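You operate a simulated robot arm through the tools that you are given. There is no shell and no other tool. Be economical: measure what you need, move in short steps, check, and stop when the job is done.

You run a simulated robot arm. Do the job below in one go: nothing can be reset, and whatever is moved stays where it is left.

JOB
Take the spring clip and leave it on top of the silver cover.

Only the result counts: the job must be done as asked and must still hold three seconds after the hand-in. Knocking over, shifting, dropping, spilling or breaking anything else fails it. A push-on lid holds only when it is set on centred and level and pressed home; a screw cap is set on level and turned clockwise until tight.

ROBOT AND FRAMES
A 7-joint arm with a two-finger parallel gripper, fixed in place. Base frame: the origin is at the foot of the arm, x ahead of it, y to its left, z up; the work surface is at about z = -1. Readings come in mm, degrees, newtons and seconds.
With the tool pointing down near the work surface it reaches from about 220 to 580 mm from the base axis. Its first joint turns from -66.0 to 66.0 degrees. Payload 2.5 kg.
The TCP is the grasp point between the finger pads, 23 mm short of the fingertips. In the tool frame z runs along the fingers and y along their closing line. Largest opening 94 mm; finger width 38, thickness 10; the body of the gripper, 54 by 96 mm, starts 39 mm behind the TCP.
Orientation is that of the tool frame in the base frame, as a unit quaternion [w, x, y, z]. With the fingers straight down and closing along the base's y, the tool's x points along the base's -x, its y along +y and its z along -z.

CONTROLS
- The arm moves only by the tool play_rows. Its argument "increments" is a list of rows, each a list of 5 numbers: the finger opening in mm, from 0 to 94, then the shift along the base's x, y, z in mm, then the turn about the base's z in degrees. In form: [[gripper, dx, dy, dz, twist], ...]. A call has 1 to 12 rows; each row shifts and turns the commanded pose from where the row before left it. Each row takes 0.2 s and may step no farther than 50 mm and 8.6 degrees from the row before; otherwise, or with a gripper value out of range, the whole call is refused. Where a pose cannot be reached the arm comes as near as it can. A force on the tool above 40 N (or 10 N above the force at the start of the call, whichever is more), or a blocked arm, ends the call early, and 0.2 s more pass. The fingers move at their own pace (about 108 mm/s each) and stop on an object; they squeeze with about 35 N. The grip force told is the motor's: it shows also when the fingers shut on nothing. Time passes only in rows, and 0.2 s behind the last, so rows that do not move let the fingers close. The reply holds the time, the measured pose of the TCP, the force on the tool along the base axes, the opening and the grip force, in the units named above and with some noise.
- Cameras (640 x 400 px; columns grow to the right, rows downward): "scene" is fixed at [126.9, -416.7, 539.8]; the picture's right is [0.74, -0.67, 0.00], its down [-0.42, -0.47, -0.77] and it looks along [0.52, 0.58, -0.63] (base axes); focal length 316 px, centre (320, 200). "wrist" rides on the gripper at [-39, 0, -44] in the tool frame; the picture's right is [0.00, -1.00, 0.00], its down [0.97, 0.00, -0.24] and it looks along [0.24, 0.00, 0.97] (tool axes); focal length 218 px, centre (320, 200).
- grab_frame(camera): a new picture of that camera. No time passes.
- measure_at(camera, pixels): there is no depth. For up to 12 entries [column, row, z] of the newest picture of that camera ("zoom" is the newest enlarged one), the place [x, y] in the base frame at which the ray of that pixel passes the height z, good to about 2 mm. No time passes.
- enlarge(camera, box): a new picture of the part [left, top, right, bottom] of that camera's present view, enlarged. No time passes.
- sign_off(): hands the job in; it is judged then, once.

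Keep the steps short. Do not move on a guess: measure, check each grasp and each placing, and mend mistakes. In all there are 60 turns and 30 pictures (those below and enlarged ones count). Leave the gripper open and the arm clear of the work at the hand-in unless told otherwise, and finish with a single line.

The tools are called after "Emit:" as name(argument=value, ...) on one line, values as JSON. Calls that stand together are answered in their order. play_rows: Moves the arm, as the interface text tells. Its arguments: {"type":"object","properties":{"increments":{"type":"array","items":{"type":"array","items":{"type":"number"}}}},"required":["increments"]} The other tools are called the same way: grab_frame (camera) takes a picture; measure_at (camera, pixels) gives the place at which the rays of pixels pass given heights; enlarge (camera, box) takes an enlarged picture of a part of a camera's view; sign_off () hands the job in.

At the start:

```text
clock: 0.0
position: [426.8, -8.1, 312.2]
orientation: [0.0, 0.0, 1.0, 0.0]
ft_force: [-0.5, -0.4, -0.2]
opening: 93.8
grip_force: 0.1
```

scene: 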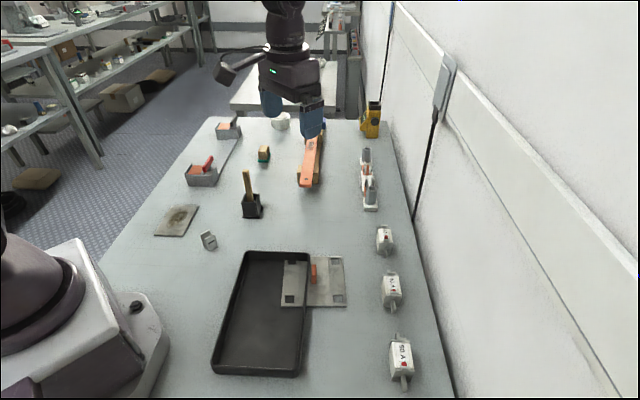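
wrist: 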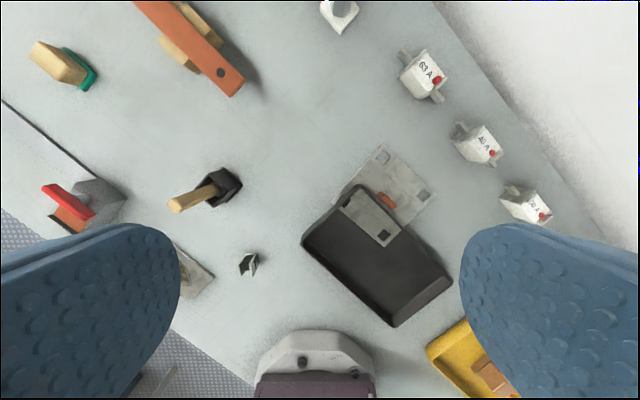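

I see a small grey metal piece at scene (208,240), and two plate-like candidates for the cover: (315,282) and (176,220). I'll enlarge both areas.

Emit:
enlarge(camera="scene", box=[140, 190, 240, 260])

Emit:
enlarge(camera="scene", box=[220, 240, 360, 330])

Emit:
enlarge(camera="wrist", box=[150, 140, 470, 340])

```text
5.71 times, centred on (190, 225) of scene
```

zoom: 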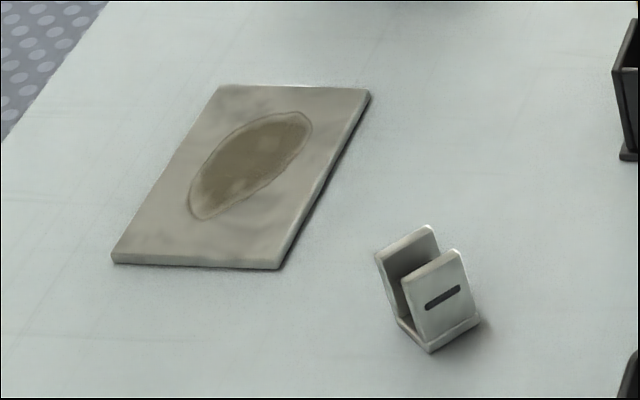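

```text
4.44 times, centred on (290, 285) of scene
```

zoom: 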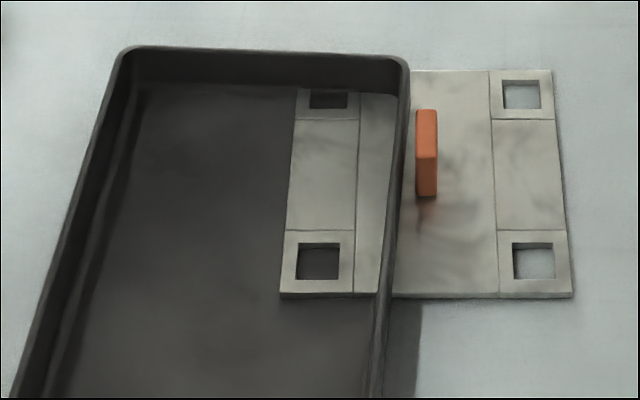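

```text
2.00 times, centred on (310, 240) of wrist
```

zoom: 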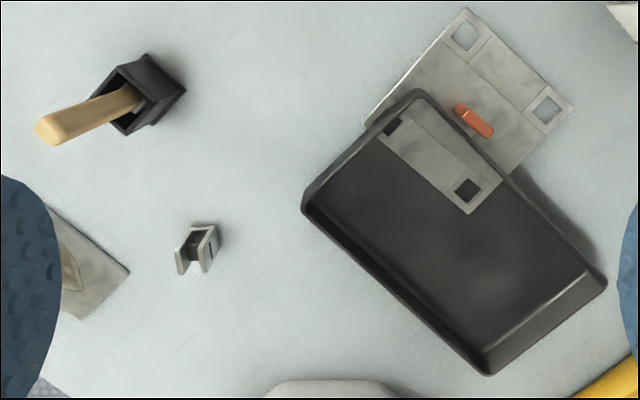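

The folded metal piece looks like the spring clip. The plate with the orange tab sits across the tray. I'll check the other objects for rival candidates, and measure the clip and plate.

Emit:
enlarge(camera="scene", box=[180, 90, 400, 220])

Emit:
measure_at(camera="wrist", pixels=[[248, 264, 0], [248, 264, 20], [382, 145, 0], [436, 192, 0], [342, 205, 0], [384, 247, 0], [342, 205, 20], [382, 145, 20], [388, 201, 20]])

Emit:
grab_frame(camera="scene")

Emit:
measure_at(camera="scene", pixels=[[343, 256, 0], [347, 306, 0], [285, 259, 0], [281, 306, 0], [343, 256, 20], [347, 306, 20], [285, 259, 20], [281, 306, 20], [208, 245, 0], [208, 240, 20]])

```text
2.91 times, centred on (290, 155) of scene
```

zoom: 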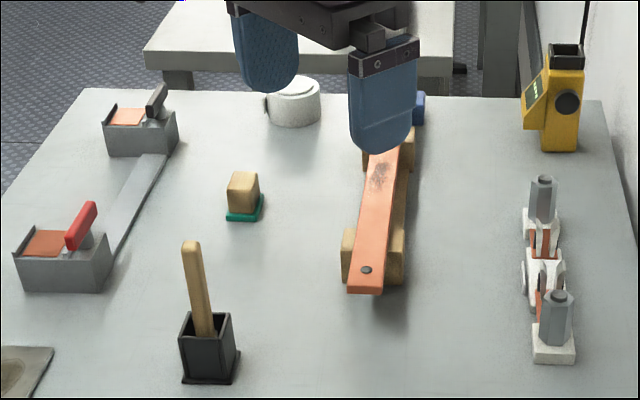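

```text
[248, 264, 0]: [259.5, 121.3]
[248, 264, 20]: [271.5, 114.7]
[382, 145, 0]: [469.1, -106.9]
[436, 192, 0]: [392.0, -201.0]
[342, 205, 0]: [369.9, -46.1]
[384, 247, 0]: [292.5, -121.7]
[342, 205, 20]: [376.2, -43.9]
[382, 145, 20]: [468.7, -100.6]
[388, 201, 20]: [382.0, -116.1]
```

```text
23 pictures are left
```

scene: 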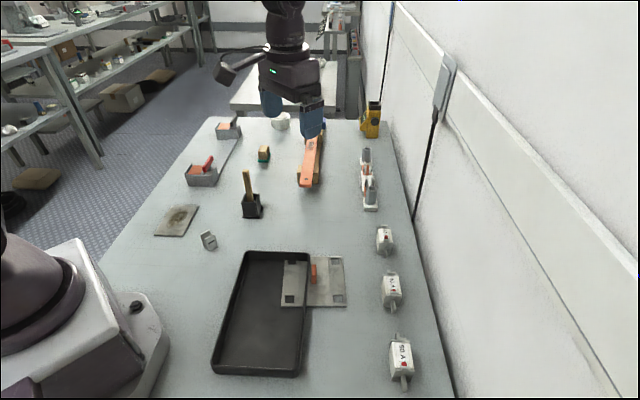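

```text
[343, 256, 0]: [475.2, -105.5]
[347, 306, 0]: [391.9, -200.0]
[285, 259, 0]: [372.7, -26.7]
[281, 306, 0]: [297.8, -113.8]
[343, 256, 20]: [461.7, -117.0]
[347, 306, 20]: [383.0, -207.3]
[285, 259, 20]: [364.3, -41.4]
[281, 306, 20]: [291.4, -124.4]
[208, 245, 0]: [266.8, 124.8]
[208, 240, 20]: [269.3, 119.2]
```

Measured from both cameras, the clip is at about (268,120) and about 20 mm high. The plate spans roughly (470,-105), (392,-200), (295,-120), (370,-35). Next I move above the clip for a close view, staying at z≈150.

Emit:
play_rows(increments=[[94, -26, 21, -27, 0], [94, -26, 21, -27, 0], [94, -26, 21, -27, 0], [94, -26, 21, -27, 0], [94, -27, 22, -27, 0], [94, -27, 22, -27, 0], [94, 0, 0, 0, 0]])

Emit:
grab_frame(camera="wrist")

```text
clock: 1.6
position: [269.2, 119.5, 150.6]
orientation: [0.0, 0.0, 1.0, -0.001]
ft_force: [-0.2, 0.7, -0.4]
opening: 94.0
grip_force: 0.1
```

```text
22 pictures are left
```

wrist: 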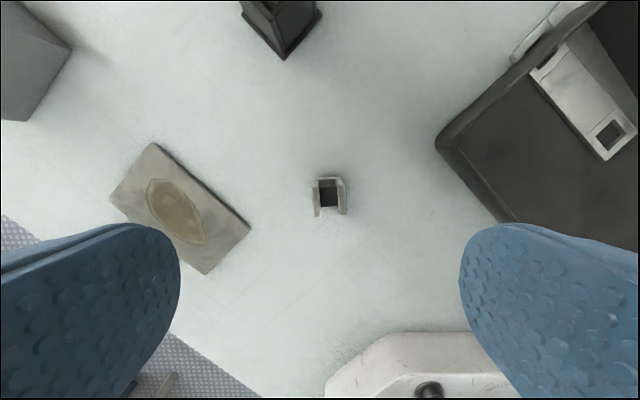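

Emit:
enlarge(camera="wrist", box=[290, 165, 370, 225])

Emit:
enlarge(camera="scene", box=[192, 222, 224, 256])

```text
6.67 times, centred on (330, 195) of wrist
```

zoom: 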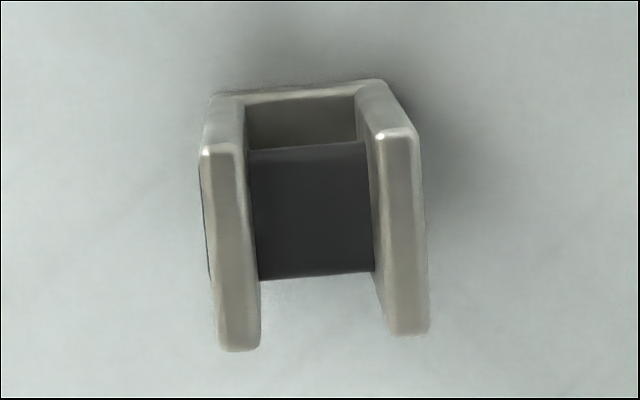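

```text
11.76 times, centred on (208, 239) of scene
```

zoom: 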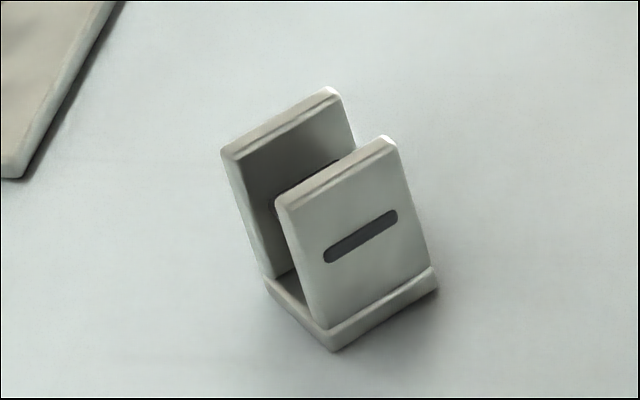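

The clip is U-shaped and stands on its base, with two upright cheeks facing ±y, turned roughly +4°. I'll work out its top height by matching the cheek corners in both views.

Emit:
measure_at(camera="zoom", pixels=[[275, 203, 20], [275, 203, 30], [395, 140, 20], [395, 140, 30], [225, 152, 20], [225, 152, 30], [335, 90, 20], [335, 90, 30], [335, 350, 0], [437, 285, 0]])

Emit:
measure_at(camera="wrist", pixels=[[343.2, 215.3, 20], [343.2, 215.3, 30], [341.5, 185, 20], [341.5, 185, 30], [316.5, 217.5, 20], [316.5, 217.5, 30], [315.7, 188, 20], [315.7, 188, 30]])

```text
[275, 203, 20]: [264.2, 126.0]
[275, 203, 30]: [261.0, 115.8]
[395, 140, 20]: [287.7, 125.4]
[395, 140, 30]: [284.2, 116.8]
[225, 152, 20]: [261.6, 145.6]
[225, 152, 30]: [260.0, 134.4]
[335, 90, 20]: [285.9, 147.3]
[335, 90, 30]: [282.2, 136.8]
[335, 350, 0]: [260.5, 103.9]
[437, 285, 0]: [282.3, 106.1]
```

```text
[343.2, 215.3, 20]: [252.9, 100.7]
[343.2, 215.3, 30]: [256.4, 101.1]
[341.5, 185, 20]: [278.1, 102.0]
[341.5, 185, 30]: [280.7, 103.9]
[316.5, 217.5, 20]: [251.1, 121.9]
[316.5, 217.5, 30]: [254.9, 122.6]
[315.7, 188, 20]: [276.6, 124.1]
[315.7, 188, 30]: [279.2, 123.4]
```

Clip: x 260–283, y 102–124, top at z≈42, turned about +4°. I centre over it at (271,113), turn +4.5°, narrow the fingers to 60 and go down halfway.

Emit:
play_rows(increments=[[60, 2, -6, 0, 4.5], [60, 0, 0, -35, 0], [60, 0, 0, -35, 0], [60, 0, 0, 0, 0]])

Emit:
grab_frame(camera="wrist")

```text
clock: 2.6
position: [270.1, 113.4, 78.3]
orientation: [0.001, -0.039, 0.999, 0.0]
ft_force: [0.6, -0.6, -0.4]
opening: 59.8
grip_force: 0.1
```

```text
19 pictures are left
```

wrist: 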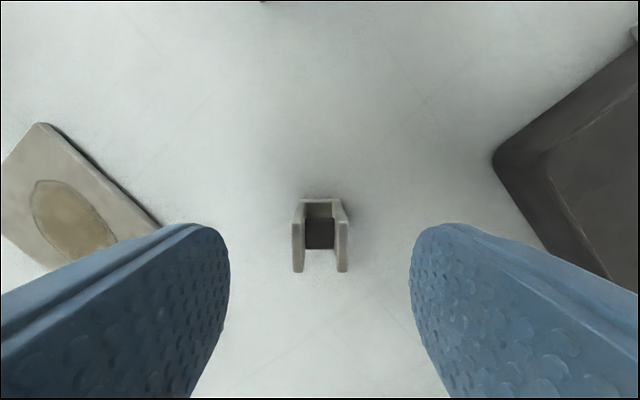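

The clip is centred between the fingers at column 320 and square to them. I check its x position at the top height before going down.

Emit:
measure_at(camera="wrist", pixels=[[298, 272, 42], [342, 271, 42], [297, 222, 42], [345, 221, 42], [300, 200, 0], [338, 199, 0]])

Emit:
play_rows(increments=[[60, 1, 0, -24, 0], [60, 0, 0, -24, 0], [60, 0, 0, 0, 0]])

```text
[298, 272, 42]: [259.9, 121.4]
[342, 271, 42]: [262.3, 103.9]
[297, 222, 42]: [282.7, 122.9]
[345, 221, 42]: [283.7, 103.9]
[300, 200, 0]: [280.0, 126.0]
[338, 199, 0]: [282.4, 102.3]
```

```text
clock: 3.4
position: [271.5, 112.8, 31.2]
orientation: [0.0, -0.039, 0.999, 0.0]
ft_force: [-0.5, -0.6, -0.5]
opening: 60.1
grip_force: 0.0
```

The clip's centre is at (272,113) and the TCP matches it at z 31. I close the fingers and check the grip.

Emit:
play_rows(increments=[[10, 0, 0, 0, 0], [10, 0, 0, 0, 0], [10, 0, 0, 0, 0]])

```text
clock: 4.2
position: [271.9, 112.8, 32.3]
orientation: [0.0, -0.039, 0.999, 0.0]
ft_force: [-0.5, -0.1, -0.4]
opening: 23.1
grip_force: 34.5
```

Gripped at 23.1 mm with 34 N. I lift straight up, then carry it at a safe height to near the plate, turning part way.

Emit:
play_rows(increments=[[10, 0, 0, 20, 0], [10, 0, 0, 45, 0], [10, 0, 0, 45, 0], [10, 0, 0, 45, 0], [10, 0, 0, 0, 0]])

Emit:
play_rows(increments=[[10, 18, -35, 0, -6], [10, 18, -35, 0, -6], [10, 18, -35, 0, -6], [10, 18, -35, 0, -6], [10, 18, -35, 0, -6], [10, 18, -35, 0, -6], [10, 18, -35, 0, -6], [10, 0, 0, 0, 0]])

Emit:
grab_frame(camera="wrist")

Emit:
grab_frame(camera="scene")

```text
clock: 5.4
position: [268.4, 113.4, 191.4]
orientation: [0.0, -0.039, 0.999, 0.0]
ft_force: [-0.5, -0.8, -0.8]
opening: 23.0
grip_force: 35.2
```

```text
clock: 7.2
position: [397.6, -131.1, 187.5]
orientation: [0.0, 0.323, 0.946, 0.0]
ft_force: [-0.2, 0.4, -1.0]
opening: 23.3
grip_force: 35.1
```

```text
18 pictures are left
```

wrist: 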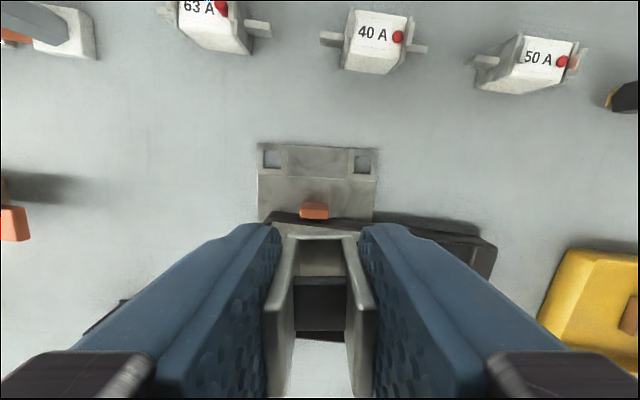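

```text
17 pictures are left
```

scene: 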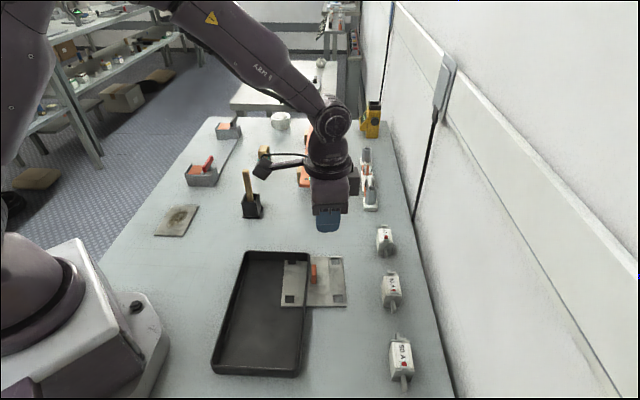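

The clip is held well and the plate edges line up with the tool. I enlarge the plate in both views to measure its surface height.

Emit:
enlarge(camera="wrist", box=[240, 130, 400, 230])

Emit:
measure_at(camera="zoom", pixels=[[68, 55, 0], [68, 55, 10], [68, 55, 20], [555, 75, 0], [555, 75, 10], [555, 75, 20]])

Emit:
enlarge(camera="scene", box=[270, 245, 360, 315])

```text
4.00 times, centred on (320, 180) of wrist
```

zoom: 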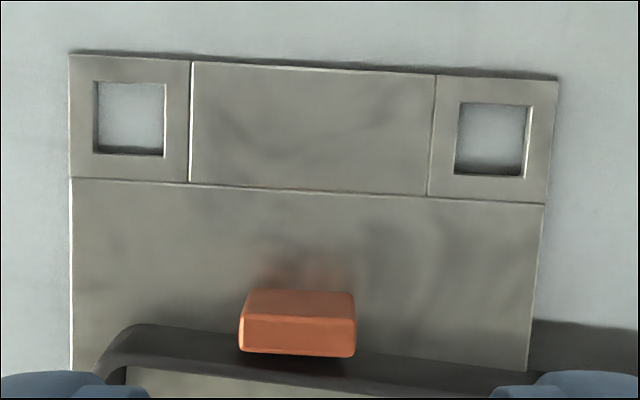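

```text
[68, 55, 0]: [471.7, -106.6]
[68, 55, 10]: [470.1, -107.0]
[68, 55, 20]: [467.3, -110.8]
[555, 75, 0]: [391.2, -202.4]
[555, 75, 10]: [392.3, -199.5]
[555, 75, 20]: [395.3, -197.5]
```

```text
5.71 times, centred on (315, 280) of scene
```

zoom: 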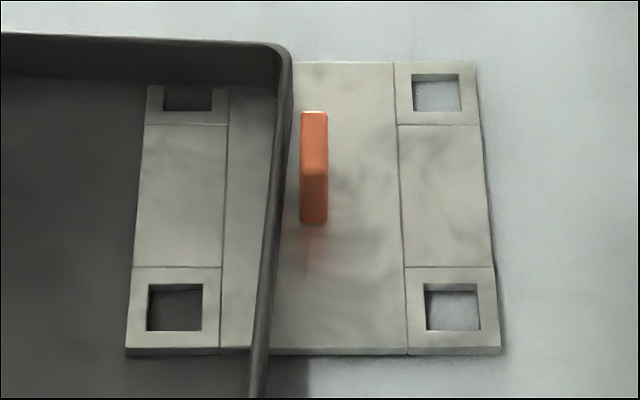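

Emit:
measure_at(camera="zoom", pixels=[[476, 62, 0], [476, 62, 5], [476, 62, 10], [500, 347, 0], [500, 347, 5], [500, 347, 10], [404, 268, 5], [397, 126, 5], [494, 266, 5], [126, 347, 5], [126, 347, 15], [314, 222, 5]])

```text
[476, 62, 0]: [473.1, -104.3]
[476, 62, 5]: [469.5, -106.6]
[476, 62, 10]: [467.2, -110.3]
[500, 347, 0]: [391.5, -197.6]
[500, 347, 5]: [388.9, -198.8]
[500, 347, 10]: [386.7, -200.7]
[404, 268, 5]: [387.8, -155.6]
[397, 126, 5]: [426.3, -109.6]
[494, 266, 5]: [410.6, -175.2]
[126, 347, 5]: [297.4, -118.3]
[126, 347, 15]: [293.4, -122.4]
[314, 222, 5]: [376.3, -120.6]
```

The exposed plate is about 5 mm thick, with its outer edge running from (470,-107) to (391,-199). The flat panel between seam and edge is centred near (418,-142), clear of the orange tab. I move above it, align the yaw by -2.8°, and go down to z≈60.

Emit:
play_rows(increments=[[10, 20, -11, 0, -2.8], [10, 0, 0, -45, 0], [10, 0, 0, -45, 0], [10, 0, 0, -38, 0], [10, 0, 0, 0, 0], [10, 0, 0, 0, 0]])

Emit:
enlarge(camera="scene", box=[260, 200, 380, 320])

Emit:
grab_frame(camera="wrist")

```text
clock: 8.6
position: [417.0, -141.7, 59.8]
orientation: [-0.001, 0.344, 0.939, 0.001]
ft_force: [0.1, 0.9, 0.1]
opening: 23.0
grip_force: 35.0
```

```text
3.33 times, centred on (320, 260) of scene
```

zoom: 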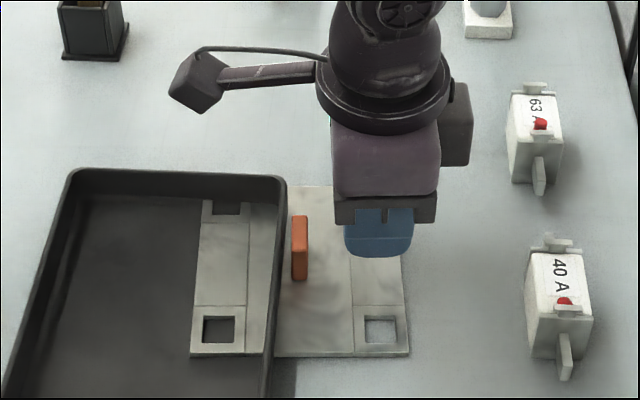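

```text
13 pictures are left
```

wrist: 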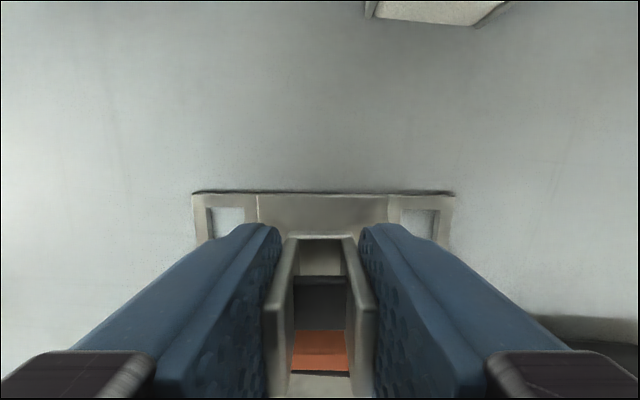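

Centred sideways: the plate spans columns 195–455. I check the edge distance, then descend to z≈44.

Emit:
measure_at(camera="wrist", pixels=[[195, 193, 4], [455, 195, 4], [322, 193, 4], [330, 370, 10]])

Emit:
play_rows(increments=[[10, 0, 0, -8, 0], [10, 0, 0, -8, 0], [10, 0, 0, 0, 0], [10, 0, 0, 0, 0]])

```text
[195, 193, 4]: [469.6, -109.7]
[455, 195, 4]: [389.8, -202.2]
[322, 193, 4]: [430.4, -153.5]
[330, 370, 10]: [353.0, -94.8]
```

```text
clock: 9.6
position: [417.1, -142.7, 43.4]
orientation: [0.0, 0.344, 0.939, -0.001]
ft_force: [0.5, -0.3, -0.8]
opening: 22.9
grip_force: 35.0
```

TCP is 17 mm inside the edge and the clip half-depth is about 12, so it fits. Now I lower gently, watching force.

Emit:
play_rows(increments=[[10, 0, 0, -1.5, 0], [10, 0, 0, -1.5, 0], [10, 0, 0, -1.5, 0], [10, 0, 0, 0, 0]])

```text
clock: 10.6
position: [416.4, -142.8, 39.1]
orientation: [0.0, 0.344, 0.939, 0.001]
ft_force: [-0.2, 0.1, -0.4]
opening: 23.0
grip_force: 35.1
```

Emit:
play_rows(increments=[[10, 0, 0, -1, 0], [10, 0, 0, 0, 0]])

Emit:
play_rows(increments=[[10, 0, 0, -1, 0], [10, 0, 0, 0, 0]])

```text
clock: 11.2
position: [418.7, -142.4, 36.0]
orientation: [0.0, 0.345, 0.939, 0.0]
ft_force: [0.1, -0.1, 0.1]
opening: 23.2
grip_force: 34.4
```

```text
clock: 11.8
position: [418.3, -142.6, 36.7]
orientation: [0.0, 0.345, 0.939, 0.0]
ft_force: [-1.0, -0.7, 3.9]
opening: 23.1
grip_force: 35.1
```

The upward force is now 3.9 N, probably contact. I confirm with one more 0.5 mm step.

Emit:
play_rows(increments=[[10, 0, 0, -0.5, 0], [10, 0, 0, 0, 0]])

```text
clock: 12.4
position: [417.8, -142.5, 36.2]
orientation: [0.001, 0.345, 0.939, 0.0]
ft_force: [-1.6, -0.1, 9.1]
opening: 23.0
grip_force: 35.0
```

Contact is certain at 9 N. I ease back 0.5 mm, open a little to 40, then wait.

Emit:
play_rows(increments=[[10, 0, 0, 0.5, 0], [26, 0, 0, 0, 0], [32, 0, 0, 0, 0], [42, 0, 0, 0, 0], [42, 0, 0, 0, 0]])

Emit:
grab_frame(camera="wrist")

```text
clock: 13.6
position: [417.4, -141.5, 37.2]
orientation: [0.0, 0.344, 0.939, 0.0]
ft_force: [-0.1, -0.2, 0.9]
opening: 42.0
grip_force: 0.1
```

```text
12 pictures are left
```

wrist: 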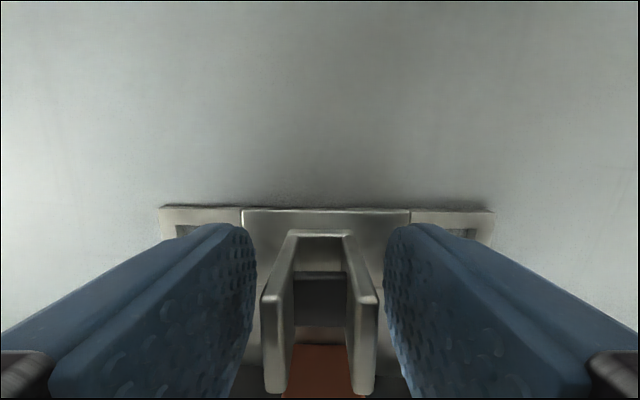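

The fingers are clear on both sides and the clip stands upright. I rise straight up, then open fully.

Emit:
play_rows(increments=[[42, 0, 0, 10, 0], [42, 0, 0, 30, 0], [42, 0, 0, 45, 0], [60, 0, 0, 45, 0], [94, 0, 0, 40, 0], [94, -30, 20, 10, 0], [94, -30, 20, 10, 0], [94, 0, 0, 0, 0]])

Emit:
enlarge(camera="scene", box=[220, 220, 400, 340])

Emit:
grab_frame(camera="wrist")

```text
clock: 15.4
position: [355.9, -103.0, 224.7]
orientation: [0.0, 0.344, 0.939, 0.0]
ft_force: [-0.3, 0.4, -0.4]
opening: 94.2
grip_force: 0.0
```

```text
3.33 times, centred on (310, 280) of scene
```

zoom: 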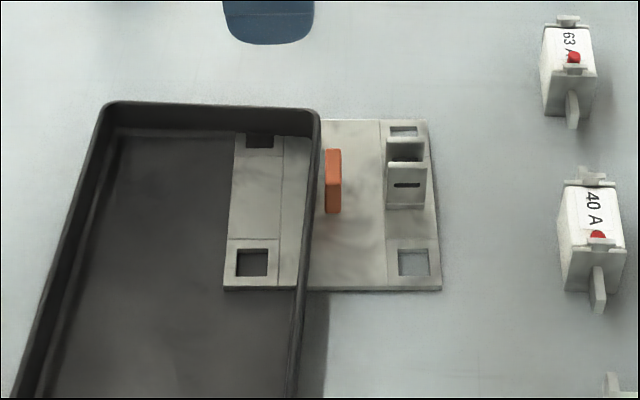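

```text
10 pictures are left
```

wrist: 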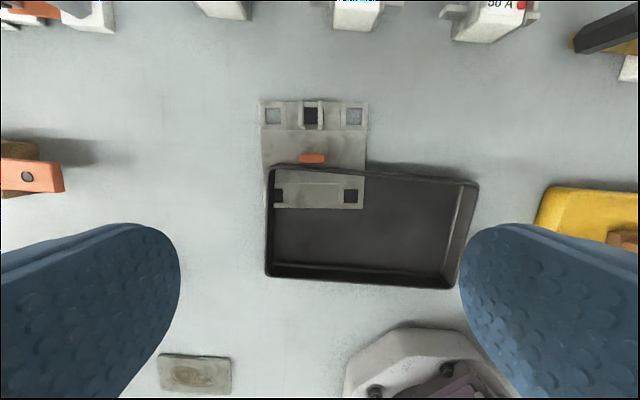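

The clip stands upright on the plate, which hasn't moved, and nothing else has shifted. The arm is clear with the gripper open, so I'm handing in.

Emit:
sign_off()

```text
The job is handed in.
```

The spring clip is standing upright on the silver plate with the orange tab, which I took to be the cover; the gripper is open and the arm is clear.
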